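You operate a simulated robot arm through the tools that you are given. There is no shell and no other tool.

The job below is to be done with a simulated robot arm. You get a single attempt, and the scene is never put back.

## Task
Put the blue bottle from the despatch bench top on the carton card. Take the yellow clip labelled "local" from the despatch bench top and put it on top of the orange mask. Put the blue cap on top of the orange filter on the despatch bench top. Take the green bottle from the despatch bench top and leave it on top of the blue jar on the despatch bench top. Do these in any order. Set down upright: blue bottle, green bottle.

It is judged by the outcome, as a careful person would: the job done as asked, and still so three seconds after it is handed in. It fails if anything else is knocked over, pushed out of place, dropped, spilled or broken. Lids that push on must go on centred and level and be pressed home; caps that screw on are set level and turned clockwise until they are tight.

## Robot
A 7-joint arm with a two-finger parallel gripper, fixed in place. Base frame: the origin is at the foot of the arm, x ahead of it, y to its left, z up; the work surface is at about z = 0.8. Lengths are in m, angles in degrees, forces in N, time in s.
With the tool pointing down near the work surface it reaches from about 0.34 to 0.76 m from the base axis. Its first joint turns from -115.0 to 115.0 degrees. Payload 3.91 kg.
Tool frame: the origin (TCP) lies between the finger pads and is the grasp point; the fingertips stand 0.03 m ahead of it; z points along the fingers, y is the line along which they close. Largest opening 0.11 m; finger width 0.02, thickness 0.01; the body of the gripper, 0.048 by 0.112 m, starts 0.055 m behind the TCP.
Orientation is that of the tool frame in the base frame, as a unit quaternion [w, x, y, z]. With the fingers straight down and closing along the base's y, the tool's x points along the base's -x, its y along +y and its z along -z.

## Interface
- The arm moves only by the tool apply_moves. Its argument "deltas" is a list of rows, each a list of 3 entries, a list of its own where there are three numbers: the shift along the base's x, y, z in units of 300 mm (1.0 is 300 mm), then the turn, a rotation vector about the base's x, y, z in units of 180 degrees (1.0 is 180 degrees), then the gripper command, from -1 (shut) to 1 (fully open), values between in proportion. In form: [[[x, y, z], [rx, ry, rz], gripper], ...]. A call has 1 to 20 rows; each row is the pose to reach, as a shift and turn from the pose commanded when the call began. A call with a number of a shift or a turn outside -1 to 1 is refused whole. Rows are played at 5 a second. More than 0.05 m and 8.6 degrees between two rows, or a gripper value outside its range, and nothing of the call is played. A pose out of reach is approached as far as the arm can. The call stops where the force on the tool passes 40 N (or 10 N more than at its start, if that is more) or the arm is blocked; 0.2 s more then pass. Each finger travels about 0.108 m/s and halts on what it meets, pressing with about 43 N; the grip force reading is that of the motor and also rises with nothing between the fingers. The clock runs only during rows and for 0.2 s after the last one: add rows that repeat a pose to give the fingers time. It gives the time, the measured TCP pose, the force on the tool (base axes), the opening and the grip force at its end, in the units of the frame above (readings bear some noise), with the torque about the TCP (base axes, N m) and any sound that the robot's microphone picked up, and new pictures: "pictures" is both (left out), scene, wrist or none.
- Cameras (640 x 400 px; columns grow to the right, rows downward): "scene" is fixed at [0.3994, 0.6514, 1.3786]; the picture's right is [-0.96, -0.28, 0.00], its down [-0.19, 0.67, -0.72] and it looks along [0.20, -0.69, -0.70] (base axes); focal length 219 px, centre (320, 200). "wrist" rides on the gripper at [0.072, 0.017, -0.103] in the tool frame; the picture's right is [-0.23, 0.97, 0.00], its down [-0.76, -0.18, -0.62] and it looks along [-0.61, -0.14, 0.78] (tool axes); focal length 222 px, centre (320, 200). There is no depth. A picture from a camera that has moved, and an enlarged one, comes with that camera's place and axes in the base frame and with its lens.
- raise_lower(by): slides the trunk up (or, below 0, down) by that many m; the arm rides with it, the base frame stays. It gives what a move gives, with no picture.
- inspect(camera, box): a new picture of the part [left, top, right, bottom] of that camera's present view, enlarged. No time passes.
- sign_off(): hands the job in; it is judged then, once.

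Places have to be worked out from the pictures, the camera data and where the tool is seen. Open the gripper and draw the arm clear of the work before you hand the job in, unless the task says otherwise.

The tools are called as name(argument=value, ...) on one line, values as JSON. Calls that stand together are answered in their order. apply_moves: Moves the arm, as the interface text tells. Its arguments: {"type":"object","properties":{"deltas":{"type":"array","items":{"type":"array"}},"pictures":{"type":"string","enum":["both","scene","wrist","none"]}},"required":["deltas"]} The other tools are called the same way: raise_lower (by) slides the trunk up or down; inspect (camera, box) takes an enlarged picture of a part of a camera's view; sign_off () hands the job in.

At the start:

```text
time_s: 0.0
position: [0.4667, 0.279, 1.186]
tool_rot: [-0.001, 0.0, 1.0, 0.0]
force: [-0.4, -0.2, 1.3]
torque: [0.02, -0.02, 0.0]
finger_gap: 0.1099
finger_force: 0.1
trunk travel left (down, up): [-0.725, 0.265]
```

scene: 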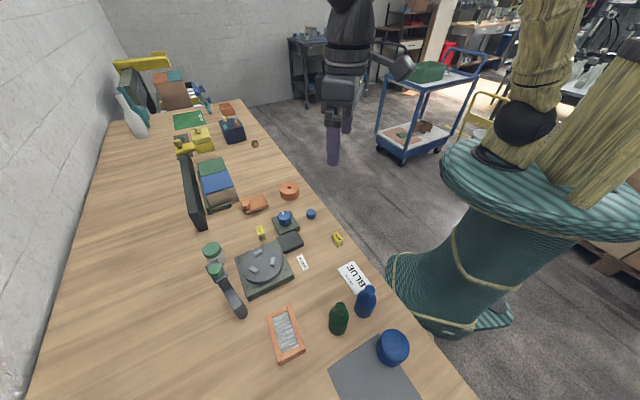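
wrist: 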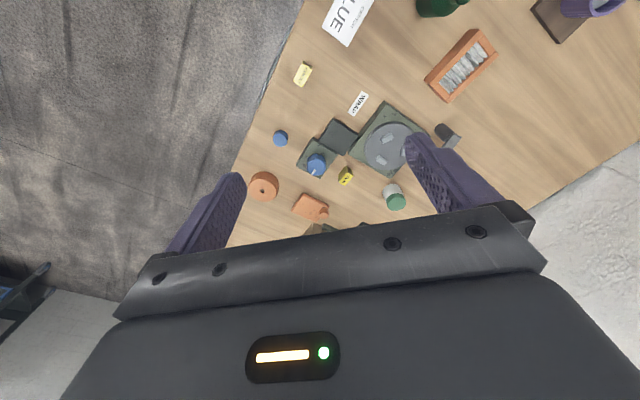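

I'll start by enlarging the parts of both views where the objects lie, to identify each one and read the labels.

inspect(camera="scene", box=[220, 170, 380, 270])

inspect(camera="scene", box=[260, 250, 480, 400])

inspect(camera="wrist", box=[230, 60, 430, 230])

inspect(camera="wrist", box=[290, 0, 640, 150])

```text
4.00 times, centred on (300, 220) of scene
camera zoom: at [0.3994, 0.6514, 1.3786], right [-0.96, -0.28, 0.0], down [-0.19, 0.67, -0.72], along [0.2, -0.69, -0.7], focal length 878 px, centre (400, 120)
```

zoom: 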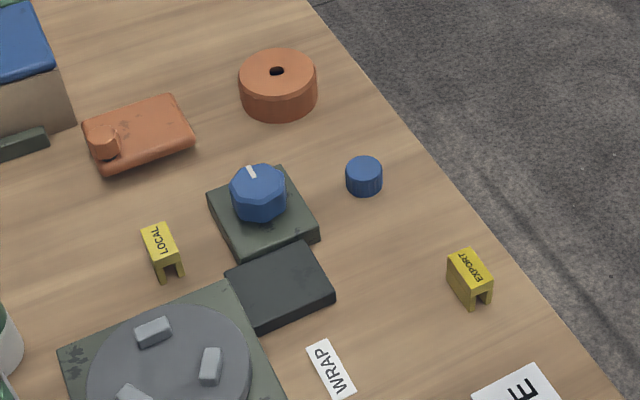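

```text
2.67 times, centred on (370, 325) of scene
camera zoom: at [0.3994, 0.6514, 1.3786], right [-0.96, -0.28, 0.0], down [-0.19, 0.67, -0.72], along [0.2, -0.69, -0.7], focal length 585 px, centre (187, -133)
```

zoom: 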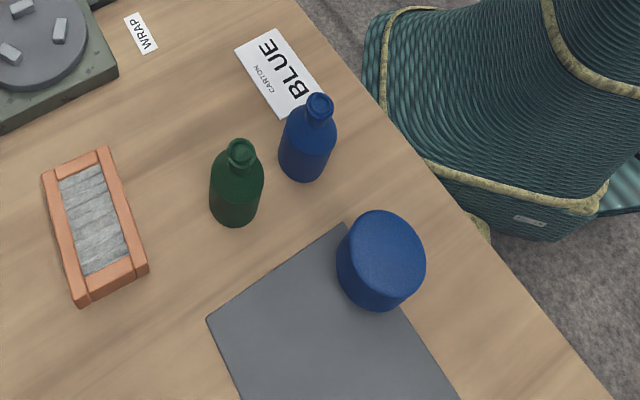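

```text
2.35 times, centred on (330, 145) of wrist
camera zoom: at [0.3931, 0.2961, 1.2892], right [0.23, 0.97, 0.0], down [0.76, -0.18, 0.62], along [0.61, -0.14, -0.78], focal length 523 px, centre (296, 329)
```

zoom: 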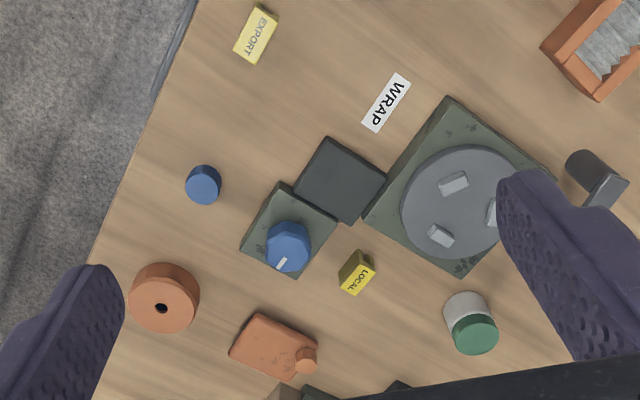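

```text
1.83 times, centred on (465, 75) of wrist
camera zoom: at [0.3931, 0.2961, 1.2892], right [0.23, 0.97, 0.0], down [0.76, -0.18, 0.62], along [0.61, -0.14, -0.78], focal length 406 px, centre (55, 429)
```

zoom: 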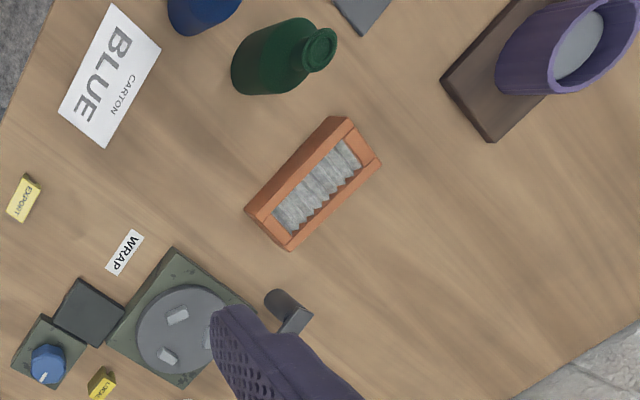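

Next I'll look at the far end of the bench and take closer views of the orange items, the labels and the card.

inspect(camera="scene", box=[160, 90, 280, 165])

inspect(camera="scene", box=[100, 45, 240, 135])

inspect(camera="scene", box=[235, 175, 307, 220])

inspect(camera="scene", box=[325, 250, 389, 290])

inspect(camera="scene", box=[360, 20, 490, 165])

inspect(camera="scene", box=[160, 150, 250, 240])

inspect(camera="wrist", box=[290, 180, 350, 230])

```text
5.33 times, centred on (220, 128) of scene
camera zoom: at [0.3994, 0.6514, 1.3786], right [-0.96, -0.28, 0.0], down [-0.19, 0.67, -0.72], along [0.2, -0.69, -0.7], focal length 1170 px, centre (853, 587)
```

zoom: 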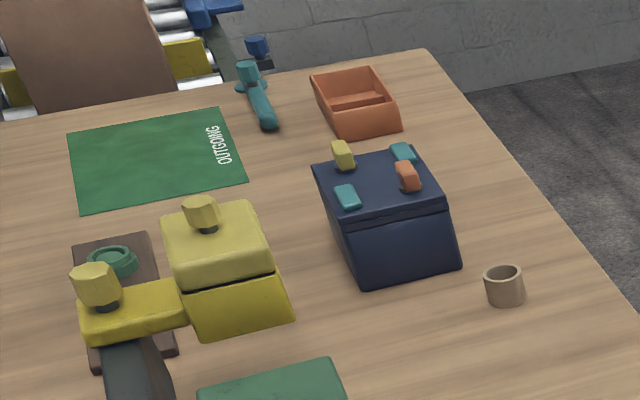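

```text
4.44 times, centred on (170, 90) of scene
camera zoom: at [0.3994, 0.6514, 1.3786], right [-0.96, -0.28, 0.0], down [-0.19, 0.67, -0.72], along [0.2, -0.69, -0.7], focal length 975 px, centre (987, 689)
```

zoom: 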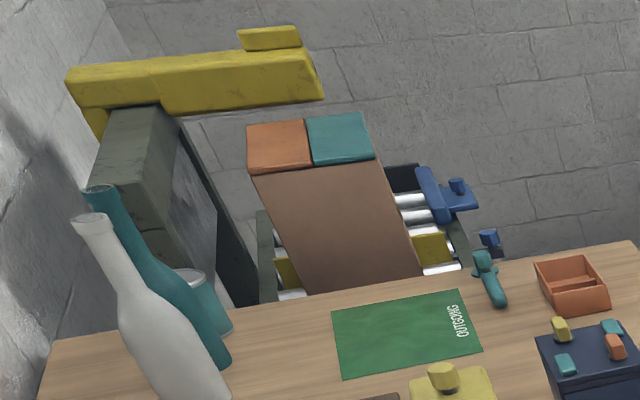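

```text
8.89 times, centred on (271, 198) of scene
camera zoom: at [0.3994, 0.6514, 1.3786], right [-0.96, -0.28, 0.0], down [-0.19, 0.67, -0.72], along [0.2, -0.69, -0.7], focal length 1950 px, centre (756, 222)
```

zoom: 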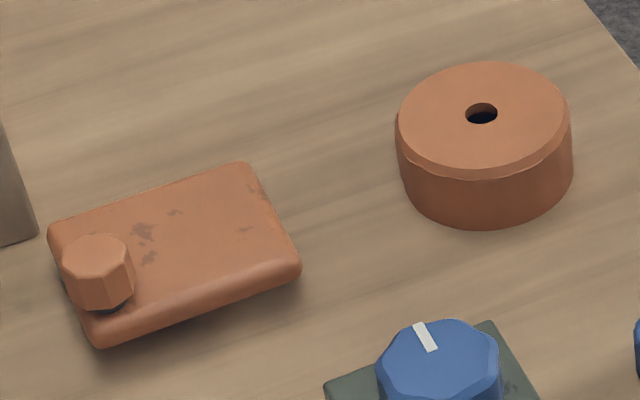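

```text
10.00 times, centred on (357, 270) of scene
camera zoom: at [0.3994, 0.6514, 1.3786], right [-0.96, -0.28, 0.0], down [-0.19, 0.67, -0.72], along [0.2, -0.69, -0.7], focal length 2194 px, centre (-50, -500)
```

zoom: 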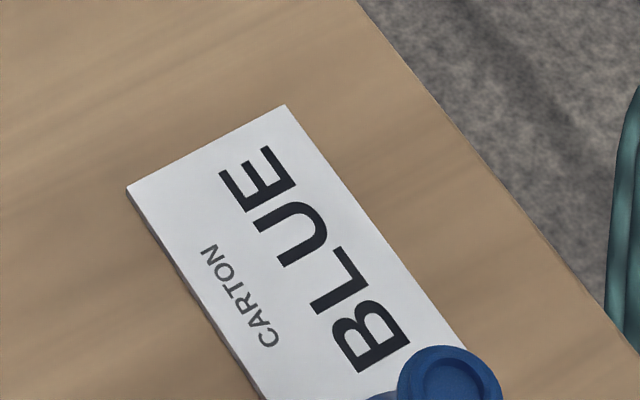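

```text
2.76 times, centred on (425, 92) of scene
camera zoom: at [0.3994, 0.6514, 1.3786], right [-0.96, -0.28, 0.0], down [-0.19, 0.67, -0.72], along [0.2, -0.69, -0.7], focal length 605 px, centre (30, 497)
```

zoom: 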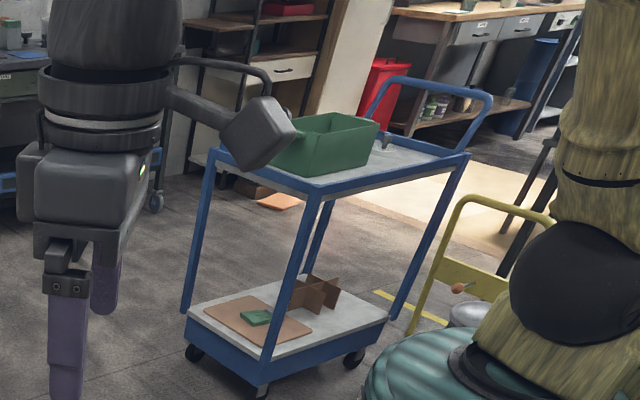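

```text
4.44 times, centred on (205, 195) of scene
camera zoom: at [0.3994, 0.6514, 1.3786], right [-0.96, -0.28, 0.0], down [-0.19, 0.67, -0.72], along [0.2, -0.69, -0.7], focal length 975 px, centre (831, 222)
```

zoom: 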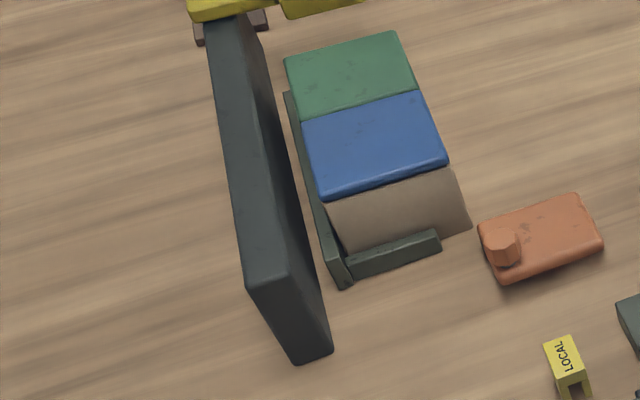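

```text
8.00 times, centred on (320, 205) of wrist
camera zoom: at [0.3931, 0.2961, 1.2892], right [0.23, 0.97, 0.0], down [0.76, -0.18, 0.62], along [0.61, -0.14, -0.78], focal length 1777 px, centre (320, 160)
```

zoom: 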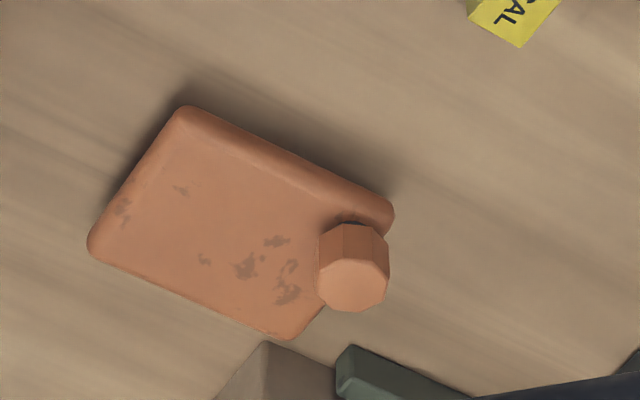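

The bench holds two round or flat orange objects, a pleated orange frame and a card reading "BLUE / CARTON". I'm not yet sure which orange thing is the mask, so I'll move the wrist camera above that area, staying high, for a closer look.

apply_moves(deltas=[[[0.02, -0.1, -0.07], [0, 0, 0], 1], [[0.04, -0.2, -0.14], [0, 0, 0], 1], [[0.06, -0.3, -0.21], [0, 0, 0], 1], [[0.08, -0.4, -0.28], [0, 0, 0], 1], [[0.1, -0.5, -0.35], [0, 0, 0], 1], [[0.11, -0.533, -0.42], [0, 0, 0], 1], [[0.11, -0.533, -0.42], [0, 0, 0], 1]], pictures="both")

```text
time_s: 1.6
position: [0.4984, 0.1167, 1.0597]
tool_rot: [0.0, 0.0, 1.0, 0.0]
force: [0.0, -0.8, 0.4]
torque: [0.02, -0.02, 0.01]
finger_gap: 0.1101
finger_force: 0.1
trunk travel left (down, up): [-0.725, 0.265]
camera wrist: at [0.4252, 0.1345, 1.1632], right [0.23, 0.97, 0.0], down [0.76, -0.18, 0.62], along [0.61, -0.14, -0.78], focal length 222 px, centre (320, 200)
```

scene: 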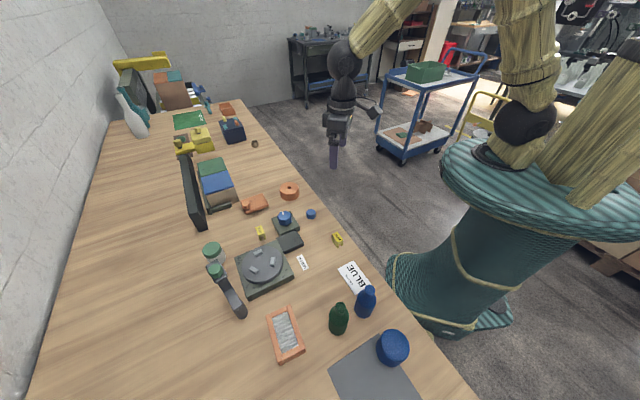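
wrist: 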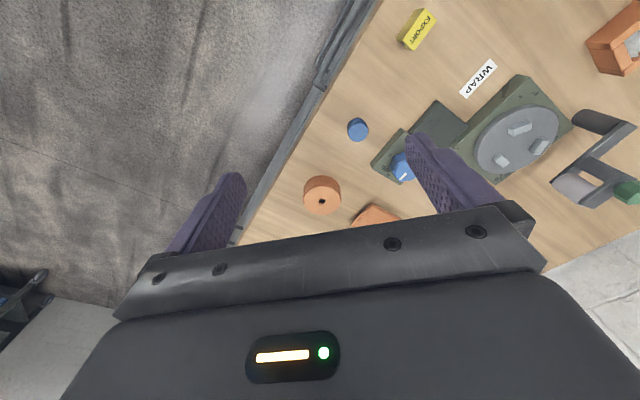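

The disc with the hole now sits near the centre of the wrist view. I'll zoom in on it and on the flat orange thing.

inspect(camera="wrist", box=[280, 160, 360, 220])

inspect(camera="wrist", box=[540, 0, 640, 80])

inspect(camera="wrist", box=[330, 100, 430, 230])

```text
6.67 times, centred on (320, 190) of wrist
camera zoom: at [0.4252, 0.1345, 1.1632], right [0.23, 0.97, 0.0], down [0.76, -0.18, 0.62], along [0.61, -0.14, -0.78], focal length 1481 px, centre (320, 267)
```

zoom: 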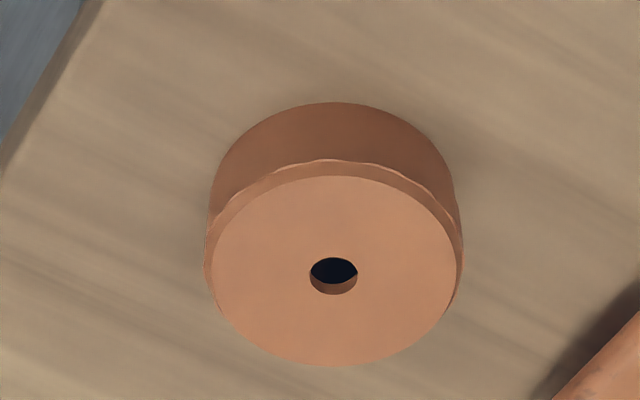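

```text
5.00 times, centred on (590, 40) of wrist
camera zoom: at [0.4252, 0.1345, 1.1632], right [0.23, 0.97, 0.0], down [0.76, -0.18, 0.62], along [0.61, -0.14, -0.78], focal length 1111 px, centre (-1030, 1000)
```

zoom: 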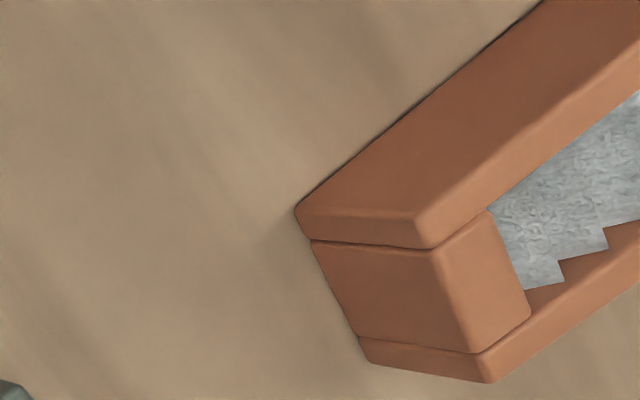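

```text
3.08 times, centred on (380, 165) of wrist
camera zoom: at [0.4252, 0.1345, 1.1632], right [0.23, 0.97, 0.0], down [0.76, -0.18, 0.62], along [0.61, -0.14, -0.78], focal length 684 px, centre (135, 308)
```

zoom: 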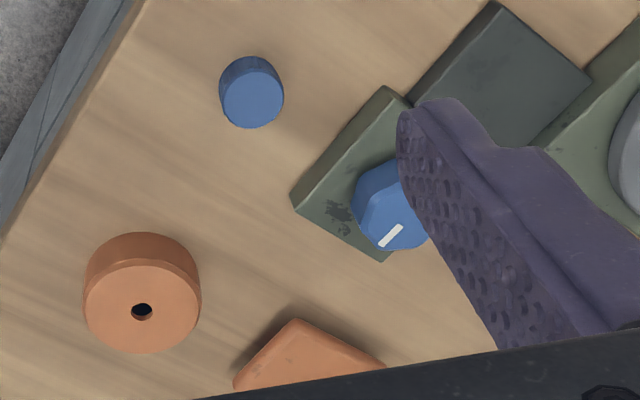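

The disc is a low drum with a small hole in its flat top, and the pleated frame looks like a panel filter. I'll shift to view the flat orange thing with the knob and the LOCAL clip from above.

apply_moves(deltas=[[[0.03, 0.1, 0.0], [0, 0, 0], 1], [[0.06, 0.2, 0.0], [0, 0, 0], 1], [[0.09, 0.3, 0.0], [0, 0, 0], 1], [[0.12, 0.4, 0.0], [0, 0, 0], 1], [[0.15, 0.5, 0.0], [0, 0, 0], 1], [[0.15, 0.5, 0.0], [0, 0, 0], 1]], pictures="wrist")

```text
time_s: 3.0
position: [0.5423, 0.2705, 1.0591]
tool_rot: [-0.001, 0.0, 1.0, 0.001]
force: [-0.4, -0.1, 0.1]
torque: [-0.01, -0.02, 0.03]
finger_gap: 0.1102
finger_force: 0.2
trunk travel left (down, up): [-0.725, 0.265]
camera wrist: at [0.4691, 0.2868, 1.1631], right [0.23, 0.97, 0.0], down [0.76, -0.18, 0.62], along [0.61, -0.14, -0.78], focal length 222 px, centre (320, 200)
```

wrist: 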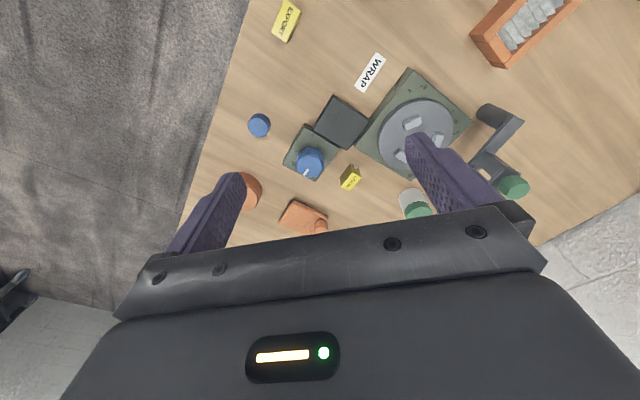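

inspect(camera="wrist", box=[270, 150, 370, 235])

inspect(camera="wrist", box=[450, 0, 600, 110])

inspect(camera="wrist", box=[380, 90, 560, 230])

```text
4.71 times, centred on (320, 192) of wrist
camera zoom: at [0.4691, 0.2868, 1.1631], right [0.23, 0.97, 0.0], down [0.76, -0.18, 0.62], along [0.61, -0.14, -0.78], focal length 1045 px, centre (320, 235)
```

zoom: 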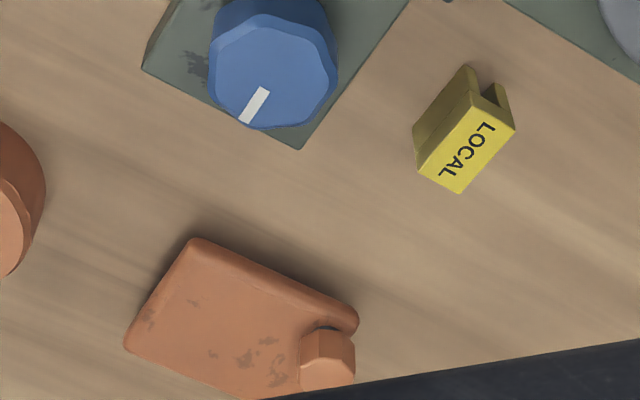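

```text
3.64 times, centred on (525, 55) of wrist
camera zoom: at [0.4691, 0.2868, 1.1631], right [0.23, 0.97, 0.0], down [0.76, -0.18, 0.62], along [0.61, -0.14, -0.78], focal length 808 px, centre (-426, 727)
```

zoom: 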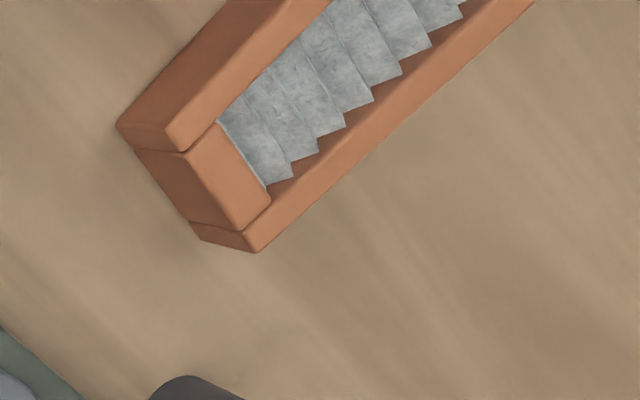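

```text
2.86 times, centred on (470, 160) of wrist
camera zoom: at [0.4691, 0.2868, 1.1631], right [0.23, 0.97, 0.0], down [0.76, -0.18, 0.62], along [0.61, -0.14, -0.78], focal length 635 px, centre (-109, 314)
```

zoom: 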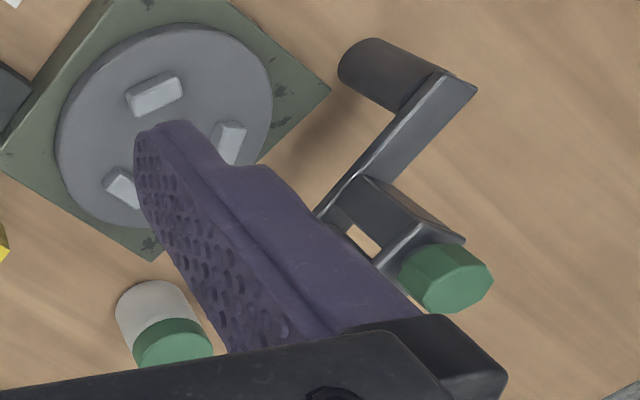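

The flat piece is a rounded orange block with an octagonal knob at one corner, but I should check whether any other orange object lies on the bench beyond the scene view. I'll raise the arm and turn the wrist to look toward +y.

apply_moves(deltas=[[[-0.034, 0.03, 0.03], [0, 0, 0.0417], 1], [[-0.068, 0.06, 0.06], [0, 0, 0.0833], 1], [[-0.102, 0.09, 0.09], [0, 0, 0.125], 1], [[-0.136, 0.12, 0.12], [0, 0, 0.1667], 1], [[-0.17, 0.15, 0.15], [0, 0, 0.2083], 1], [[-0.204, 0.18, 0.18], [0, 0, 0.25], 1], [[-0.238, 0.21, 0.21], [0, 0, 0.2917], 1], [[-0.272, 0.24, 0.24], [0, 0, 0.3333], 1], [[-0.306, 0.27, 0.27], [0, 0, 0.375], 1], [[-0.34, 0.3, 0.3], [0, 0, 0.4167], 1], [[-0.374, 0.33, 0.3], [0, 0, 0.4583], 1], [[-0.407, 0.36, 0.3], [0, 0, 0.5], 1], [[-0.407, 0.36, 0.3], [0, 0, 0.5], 1]], pictures="both")

```text
time_s: 5.8
position: [0.4235, 0.3774, 1.151]
tool_rot: [0.0, 0.708, -0.706, 0.0]
force: [-0.1, 0.8, -0.1]
torque: [0.01, 0.0, 0.01]
finger_gap: 0.1099
finger_force: 0.0
trunk travel left (down, up): [-0.725, 0.265]
camera wrist: at [0.405, 0.3048, 1.2533], right [-0.97, 0.22, 0.0], down [0.18, 0.76, 0.62], along [0.14, 0.61, -0.78], focal length 222 px, centre (320, 200)
```

scene: 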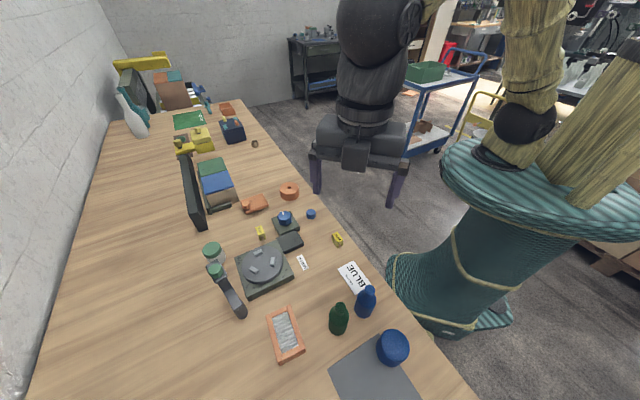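
wrist: 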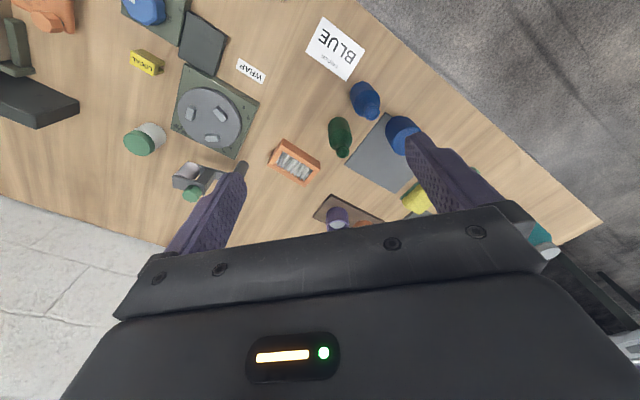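

More objects lie beyond: a purple cup on a brown board, something orange, something yellow and something teal. I'll move further along +y to see them.

apply_moves(deltas=[[[-0.05, 0.13, 0.05], [0, 0, 0], 1], [[-0.1, 0.26, 0.1], [0, 0, 0], 1], [[-0.15, 0.39, 0.15], [0, 0, 0], 1], [[-0.2, 0.52, 0.2], [0, 0, 0], 1], [[-0.2, 0.52, 0.2], [0, 0, 0], 1]], pictures="both")

```text
time_s: 7.0
position: [0.3595, 0.5318, 1.2094]
tool_rot: [-0.001, -0.707, 0.707, 0.0]
force: [-0.1, -0.1, 0.0]
torque: [0.04, -0.02, 0.02]
finger_gap: 0.11
finger_force: 0.0
trunk travel left (down, up): [-0.725, 0.265]
camera wrist: at [0.3425, 0.4599, 1.3129], right [-0.97, 0.23, 0.0], down [0.18, 0.76, 0.62], along [0.14, 0.61, -0.78], focal length 222 px, centre (320, 200)
```

scene: 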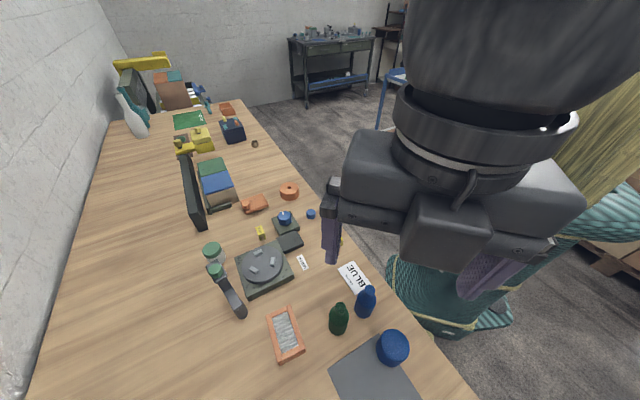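
wrist: 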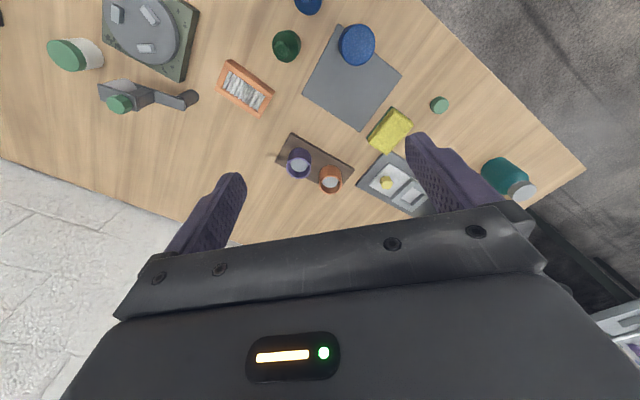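

inspect(camera="wrist", box=[260, 80, 560, 230])

inspect(camera="wrist", box=[270, 110, 380, 210])

inspect(camera="wrist", box=[350, 90, 460, 220])

inspect(camera="wrist", box=[210, 0, 420, 130])

```text
2.13 times, centred on (410, 155) of wrist
camera zoom: at [0.3425, 0.4599, 1.3129], right [-0.97, 0.23, 0.0], down [0.18, 0.76, 0.62], along [0.14, 0.61, -0.78], focal length 474 px, centre (128, 296)
```

zoom: 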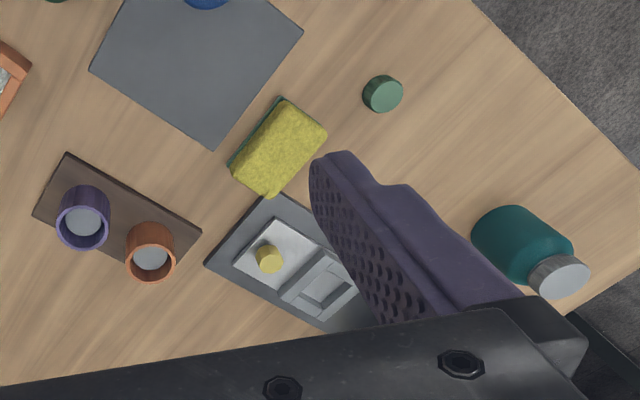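

```text
4.00 times, centred on (325, 160) of wrist
camera zoom: at [0.3425, 0.4599, 1.3129], right [-0.97, 0.23, 0.0], down [0.18, 0.76, 0.62], along [0.14, 0.61, -0.78], focal length 888 px, centre (300, 360)
```

zoom: 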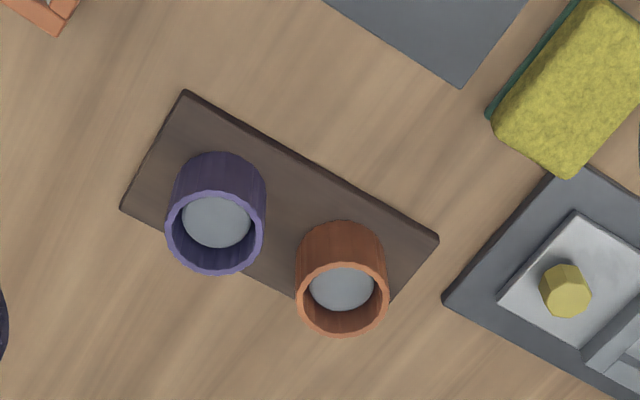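

```text
3.08 times, centred on (405, 155) of wrist
camera zoom: at [0.3425, 0.4599, 1.3129], right [-0.97, 0.23, 0.0], down [0.18, 0.76, 0.62], along [0.14, 0.61, -0.78], focal length 684 px, centre (58, 338)
```

zoom: 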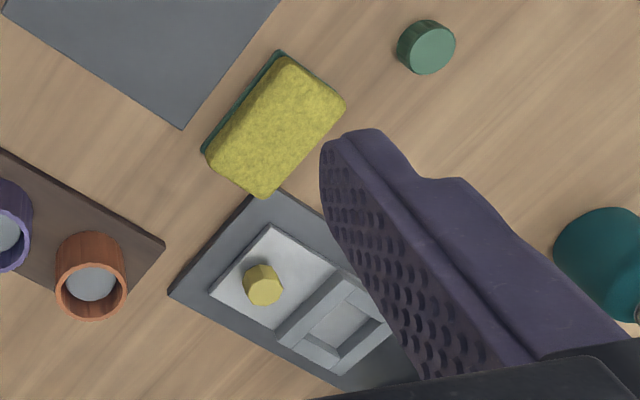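

```text
3.05 times, centred on (315, 65) of wrist
camera zoom: at [0.3425, 0.4599, 1.3129], right [-0.97, 0.23, 0.0], down [0.18, 0.76, 0.62], along [0.14, 0.61, -0.78], focal length 677 px, centre (335, 611)
```

zoom: 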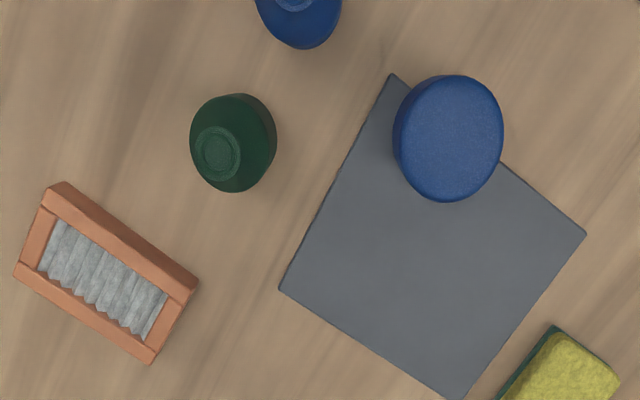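

The far end holds cups, a sponge and a green cap, but no mask. I'll zoom in tightly on the three orange candidates to settle what each one is.

inspect(camera="scene", box=[276, 180, 304, 202])

inspect(camera="scene", box=[260, 300, 312, 366])

inspect(camera="scene", box=[238, 190, 274, 218])

inspect(camera="wrist", box=[210, 55, 280, 120])

inspect(camera="scene", box=[300, 205, 322, 222])

inspect(camera="scene", box=[250, 222, 274, 242])

```text
16.00 times, centred on (290, 191) of scene
camera zoom: at [0.3994, 0.6514, 1.3786], right [-0.96, -0.28, 0.0], down [-0.19, 0.67, -0.72], along [0.2, -0.69, -0.7], focal length 3510 px, centre (800, 344)
```

zoom: 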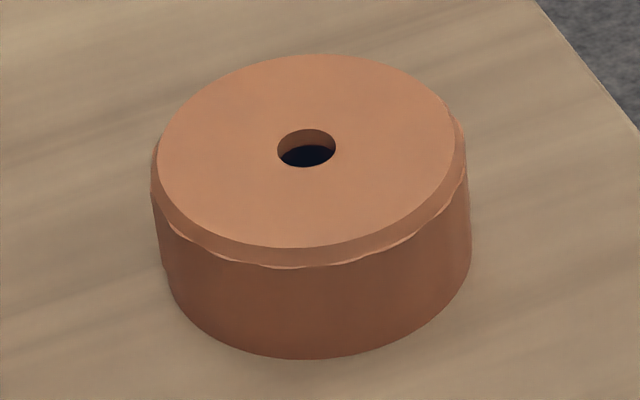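

```text
6.06 times, centred on (286, 333) of scene
camera zoom: at [0.3994, 0.6514, 1.3786], right [-0.96, -0.28, 0.0], down [-0.19, 0.67, -0.72], along [0.2, -0.69, -0.7], focal length 1330 px, centre (526, -606)
```

zoom: 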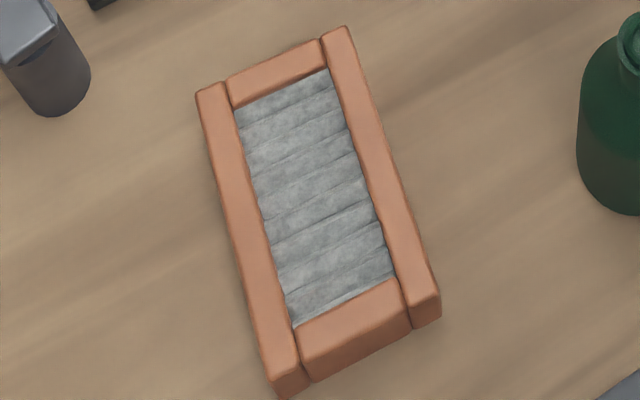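

```text
14.29 times, centred on (256, 204) of scene
camera zoom: at [0.3994, 0.6514, 1.3786], right [-0.96, -0.28, 0.0], down [-0.19, 0.67, -0.72], along [0.2, -0.69, -0.7], focal length 3134 px, centre (1234, 143)
```

zoom: 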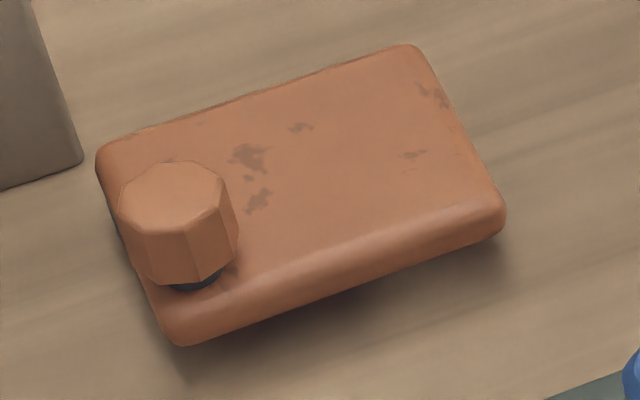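

```text
6.15 times, centred on (245, 88) of wrist
camera zoom: at [0.3425, 0.4599, 1.3129], right [-0.97, 0.23, 0.0], down [0.18, 0.76, 0.62], along [0.14, 0.61, -0.78], focal length 1367 px, centre (782, 892)
```

zoom: 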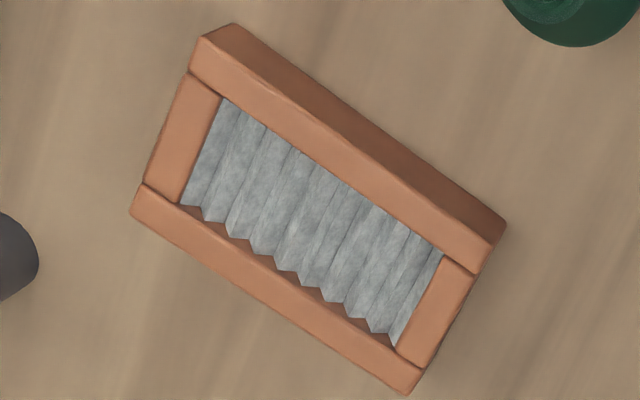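

```text
16.00 times, centred on (311, 214) of scene
camera zoom: at [0.3994, 0.6514, 1.3786], right [-0.96, -0.28, 0.0], down [-0.19, 0.67, -0.72], along [0.2, -0.69, -0.7], focal length 3510 px, centre (464, -16)
```

zoom: 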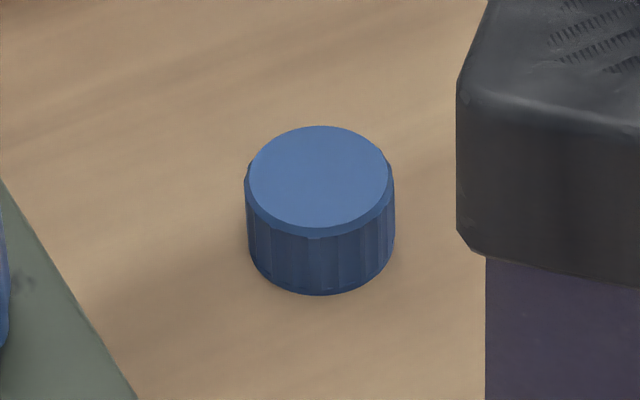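

```text
16.00 times, centred on (262, 232) of scene
camera zoom: at [0.3994, 0.6514, 1.3786], right [-0.96, -0.28, 0.0], down [-0.19, 0.67, -0.72], along [0.2, -0.69, -0.7], focal length 3510 px, centre (1248, -312)
```

zoom: 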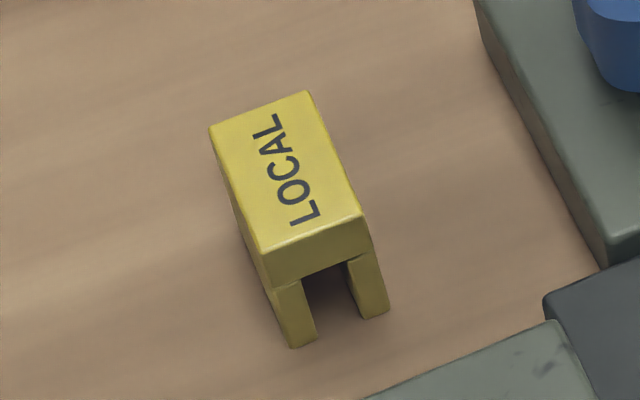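

The pleated frame is clearly the filter. That leaves the clean, flat-topped drum with a central hole as the most plausible "mask", since the flat piece looks like part of the machinery clutter and lies beyond reach. My estimates are blue bottle at about (0.355, 0.423), 0.11 m tall, and card at about (0.389, 0.346). I'll hover above the blue bottle with the fingers closing away from the green one.

apply_moves(deltas=[[[0.0, -0.05, -0.09], [0, 0, -0.034], 1], [[0.0, -0.1, -0.18], [0, 0, -0.068], 1], [[-0.005, -0.15, -0.27], [0, 0, -0.102], 1], [[-0.01, -0.2, -0.36], [0, 0, -0.137], 1], [[-0.01, -0.25, -0.45], [0, 0, -0.171], 1], [[-0.015, -0.3, -0.54], [0, 0, -0.205], 1], [[-0.015, -0.363, -0.63], [0, 0, -0.239], 1], [[-0.015, -0.363, -0.7], [0, 0, -0.239], 1], [[-0.015, -0.363, -0.7], [0, 0, -0.239], 1]], pictures="both")

```text
time_s: 9.0
position: [0.3557, 0.4228, 0.9984]
tool_rot: [0.0, -0.399, 0.917, 0.001]
force: [0.2, 0.1, -0.6]
torque: [0.01, 0.0, 0.01]
finger_gap: 0.1101
finger_force: 0.0
trunk travel left (down, up): [-0.725, 0.265]
camera wrist: at [0.2936, 0.382, 1.1019], right [-0.56, 0.83, 0.0], down [0.65, 0.44, 0.62], along [0.52, 0.35, -0.78], focal length 222 px, centre (320, 200)
```

scene: 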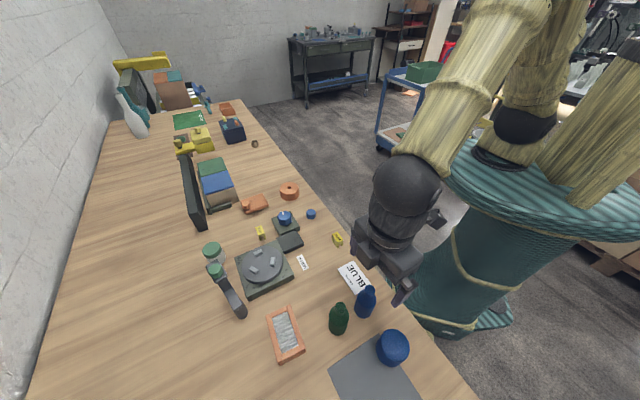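
wrist: 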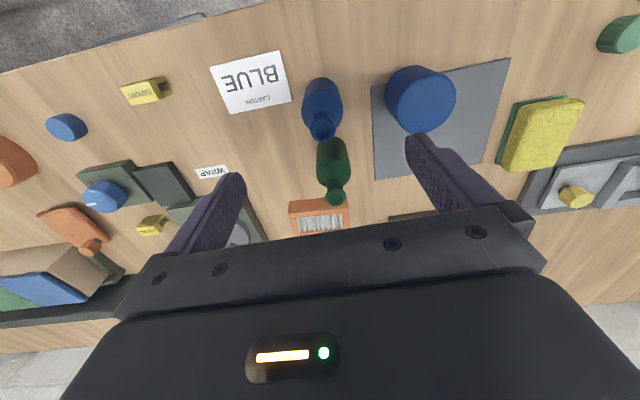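

The bottle sits nearly centred between the fingers. I'll zoom to refine its axis and the card's outline.

inspect(camera="wrist", box=[280, 60, 360, 220])

inspect(camera="wrist", box=[200, 40, 300, 120])

inspect(camera="wrist", box=[370, 50, 520, 190])

```text
2.50 times, centred on (320, 140) of wrist
camera zoom: at [0.2936, 0.382, 1.1019], right [-0.56, 0.83, 0.0], down [0.65, 0.44, 0.62], along [0.52, 0.35, -0.78], focal length 555 px, centre (320, 350)
```

zoom: 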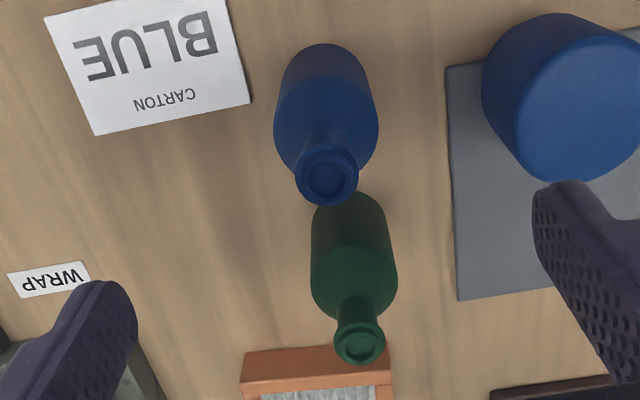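

```text
5.00 times, centred on (250, 80) of wrist
camera zoom: at [0.2936, 0.382, 1.1019], right [-0.56, 0.83, 0.0], down [0.65, 0.44, 0.62], along [0.52, 0.35, -0.78], focal length 1111 px, centre (670, 800)
```

zoom: 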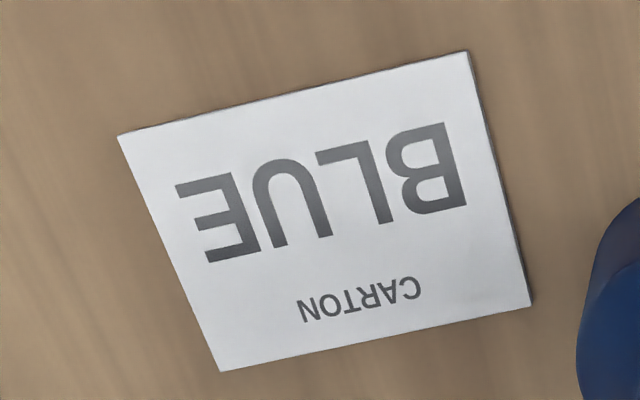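

```text
2.86 times, centred on (445, 120) of wrist
camera zoom: at [0.2936, 0.382, 1.1019], right [-0.56, 0.83, 0.0], down [0.65, 0.44, 0.62], along [0.52, 0.35, -0.78], focal length 635 px, centre (-37, 429)
```

zoom: 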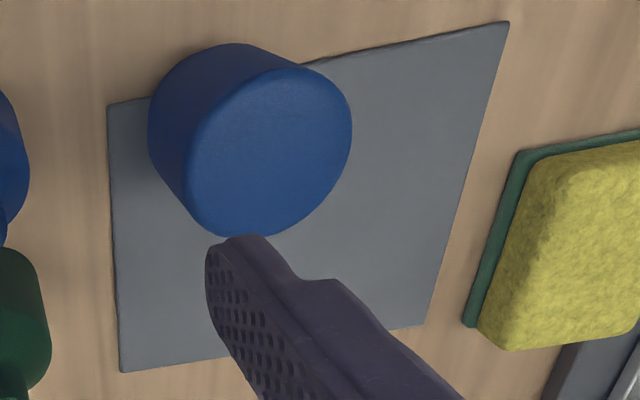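

The bottle axis works out at about (0.3545, 0.425) with its top near z = 0.914. I'll descend to TCP z = 0.868, which keeps the palm clear of the bottle top, and check before closing.

apply_moves(deltas=[[[-0.004, 0.007, -0.1], [0, 0, 0], 1], [[-0.004, 0.007, -0.2], [0, 0, 0], 1], [[-0.004, 0.007, -0.3], [0, 0, 0], 1], [[-0.004, 0.007, -0.4], [0, 0, 0], 1], [[-0.004, 0.007, -0.433], [0, 0, 0], 1], [[-0.004, 0.007, -0.433], [0, 0, 0], 1]], pictures="both")

```text
time_s: 10.4
position: [0.3546, 0.4269, 0.869]
tool_rot: [0.0, -0.399, 0.917, 0.0]
force: [-0.7, -0.1, 0.4]
torque: [0.01, 0.01, 0.02]
finger_gap: 0.1099
finger_force: 0.0
trunk travel left (down, up): [-0.725, 0.265]
camera wrist: at [0.2928, 0.3853, 0.9726], right [-0.56, 0.83, 0.0], down [0.65, 0.44, 0.62], along [0.52, 0.35, -0.78], focal length 222 px, centre (320, 200)
```

scene: 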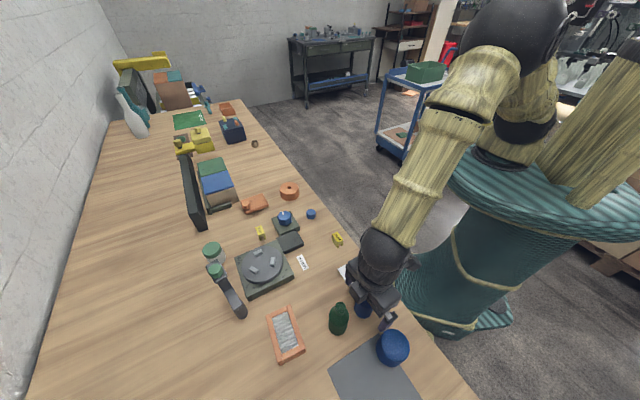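
wrist: 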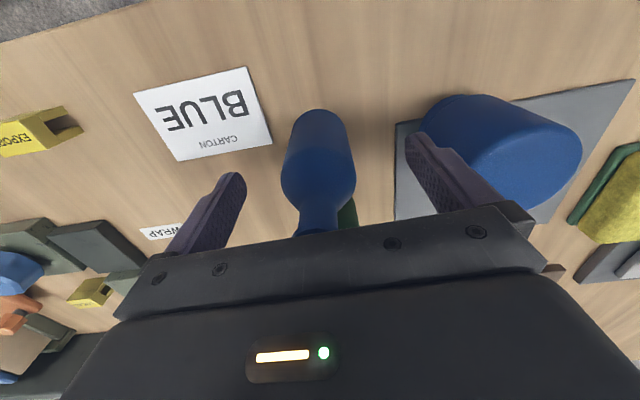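

The bottle is centred between the fingers and both fingers are clear of the jar, so I'll close the gripper.

apply_moves(deltas=[[[0, 0, 0], [0, 0, 0], 0.2], [[0, 0, 0], [0, 0, 0], -0.3], [[0, 0, 0], [0, 0, 0], -1], [[0, 0, 0], [0, 0, 0], -1], [[0, 0, 0], [0, 0, 0], -1]], pictures="wrist")

```text
time_s: 11.6
position: [0.3561, 0.4262, 0.8697]
tool_rot: [0.001, -0.399, 0.917, 0.0]
force: [0.3, 0.3, 0.5]
torque: [-0.03, 0.0, -0.01]
finger_gap: 0.0424
finger_force: 42.8
trunk travel left (down, up): [-0.725, 0.265]
camera wrist: at [0.2928, 0.3853, 0.9727], right [-0.56, 0.83, 0.0], down [0.65, 0.44, 0.62], along [0.52, 0.35, -0.78], focal length 222 px, centre (320, 200)
```

wrist: 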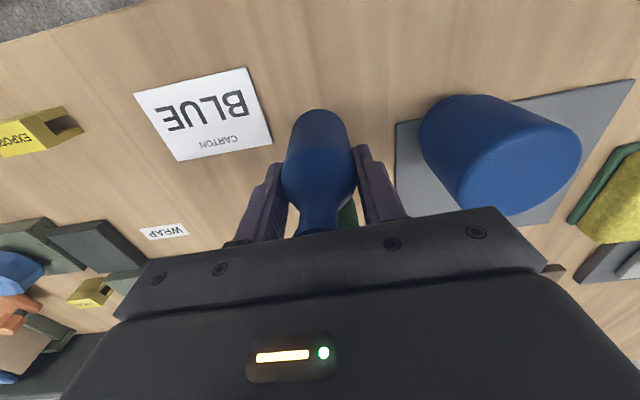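

The bottle is gripped at a 0.042 m gap. Before lifting I'll take precise card corners from this close view.

inspect(camera="wrist", box=[124, 56, 284, 166])

inspect(camera="wrist", box=[270, 90, 370, 245])

```text
3.64 times, centred on (204, 111) of wrist
camera zoom: at [0.2928, 0.3853, 0.9727], right [-0.56, 0.83, 0.0], down [0.65, 0.44, 0.62], along [0.52, 0.35, -0.78], focal length 808 px, centre (742, 524)
```

zoom: 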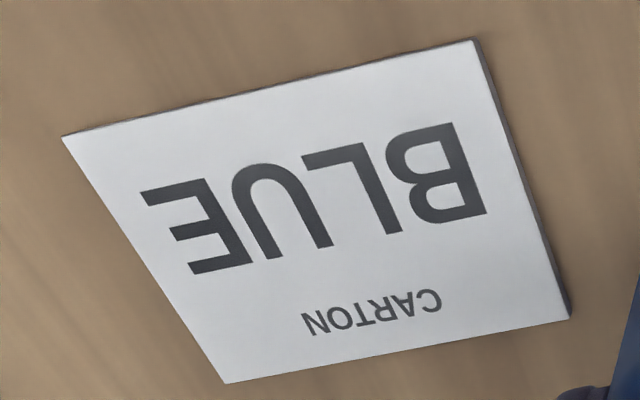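

```text
2.58 times, centred on (320, 168) of wrist
camera zoom: at [0.2928, 0.3853, 0.9727], right [-0.56, 0.83, 0.0], down [0.65, 0.44, 0.62], along [0.52, 0.35, -0.78], focal length 573 px, centre (320, 284)
```

zoom: 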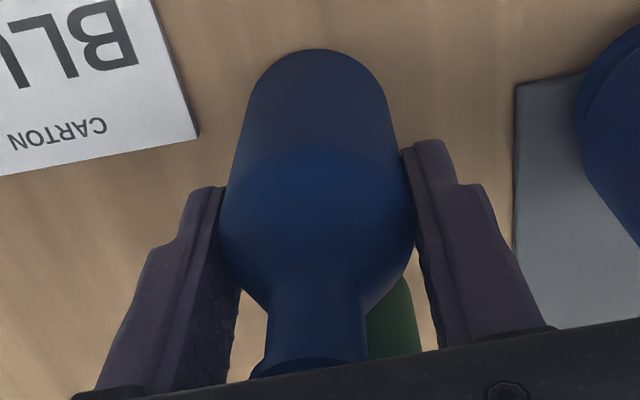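

The card centre works out at about (0.389, 0.347) and its long side runs at 135°. I'll lift the bottle 6 cm, carry it over the card and stop 15 mm above it to check.

apply_moves(deltas=[[[0, 0, 0.07], [0, 0, 0], -1], [[0, 0, 0.14], [0, 0, 0], -1], [[0, 0, 0.2], [0, 0, 0], -1], [[0.04, -0.088, 0.2], [0, 0, 0], -1], [[0.08, -0.176, 0.2], [0, 0, 0], -1], [[0.12, -0.262, 0.2], [0, 0, 0], -1], [[0.12, -0.262, 0.12], [0, 0, 0], -1], [[0.12, -0.262, 0.05], [0, 0, 0], -1], [[0.12, -0.262, 0.05], [0, 0, 0], -1]], pictures="both")

```text
time_s: 13.6
position: [0.3937, 0.3475, 0.8849]
tool_rot: [0.0, -0.399, 0.917, 0.0]
force: [0.3, -0.2, -1.1]
torque: [-0.01, 0.01, 0.02]
finger_gap: 0.0428
finger_force: 42.6
trunk travel left (down, up): [-0.725, 0.265]
camera wrist: at [0.3306, 0.307, 0.9887], right [-0.56, 0.83, 0.0], down [0.65, 0.44, 0.62], along [0.52, 0.35, -0.78], focal length 222 px, centre (320, 200)
```

scene: 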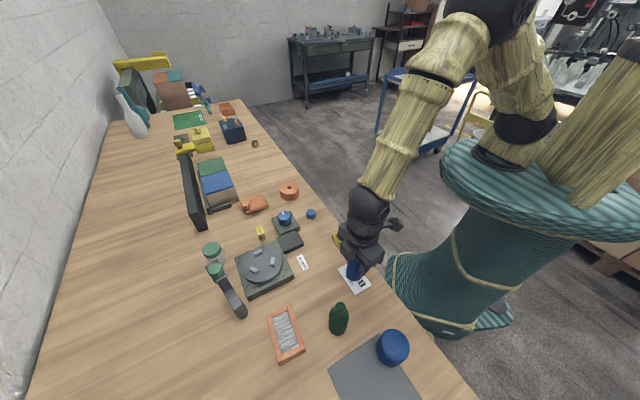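
wrist: 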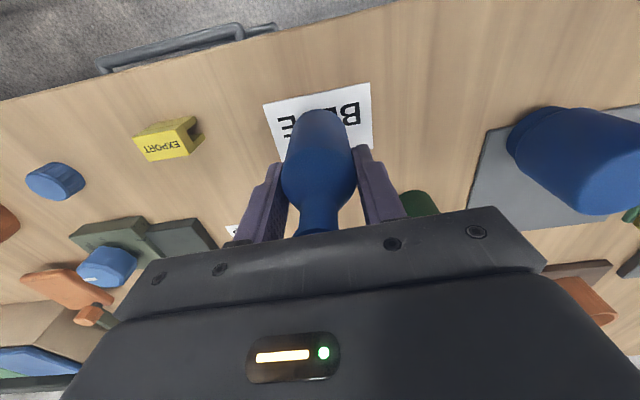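

I'll check the bottle's base against the card outline in both views before lowering.

inspect(camera="wrist", box=[250, 70, 390, 245])

inspect(camera="scene", box=[320, 235, 400, 300])

```text
2.29 times, centred on (320, 158) of wrist
camera zoom: at [0.3306, 0.307, 0.9887], right [-0.56, 0.83, 0.0], down [0.65, 0.44, 0.62], along [0.52, 0.35, -0.78], focal length 508 px, centre (320, 297)
```

zoom: 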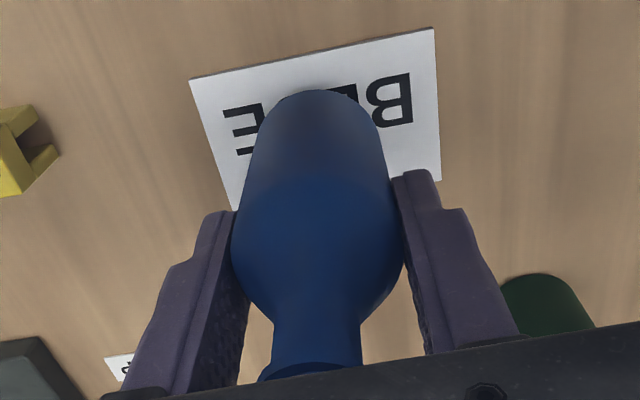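

```text
6.15 times, centred on (360, 268) of scene
camera zoom: at [0.3994, 0.6514, 1.3786], right [-0.96, -0.28, 0.0], down [-0.19, 0.67, -0.72], along [0.2, -0.69, -0.7], focal length 1350 px, centre (74, -215)
```

zoom: 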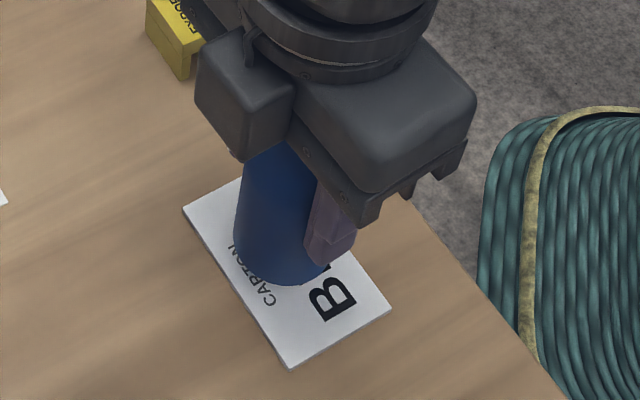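

The bottle centre is about 2 mm beyond the card centre in x. I'll correct that and lower in small steps until the base meets the card.

apply_moves(deltas=[[[-0.006, 0, -0.01], [0, 0, 0], -1], [[-0.006, 0, -0.025], [0, 0, 0], -1], [[-0.006, 0, -0.038], [0, 0, 0], -1], [[-0.006, 0, -0.042], [0, 0, 0], -1], [[-0.006, 0, -0.042], [0, 0, 0], -1]], pictures="wrist")

```text
time_s: 14.8
position: [0.3915, 0.3486, 0.8737]
tool_rot: [0.0, -0.399, 0.917, 0.0]
force: [-0.5, -0.3, 1.2]
torque: [0.02, 0.03, -0.02]
finger_gap: 0.0425
finger_force: 42.7
trunk travel left (down, up): [-0.725, 0.265]
camera wrist: at [0.3281, 0.3067, 0.9765], right [-0.56, 0.83, 0.0], down [0.65, 0.44, 0.62], along [0.52, 0.35, -0.78], focal length 222 px, centre (320, 200)
```

wrist: 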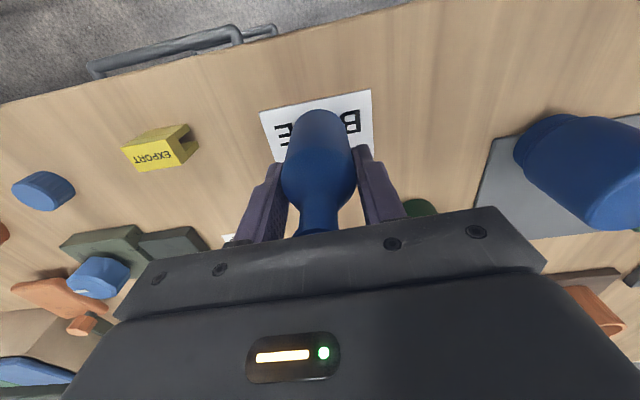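

There's no contact yet, with the force still near 1 N. I'll continue downward in 1 mm steps.

apply_moves(deltas=[[[0, 0, -0.0035], [0, 0, 0], -1], [[0, 0, -0.007], [0, 0, 0], -1], [[0, 0, -0.007], [0, 0, 0], -1]], pictures="none")

```text
time_s: 15.6
position: [0.3906, 0.3481, 0.8728]
tool_rot: [0.002, -0.398, 0.917, 0.0]
force: [0.5, -0.2, 18.0]
torque: [-0.04, 0.02, 0.01]
finger_gap: 0.0425
finger_force: 43.0
trunk travel left (down, up): [-0.725, 0.265]
```

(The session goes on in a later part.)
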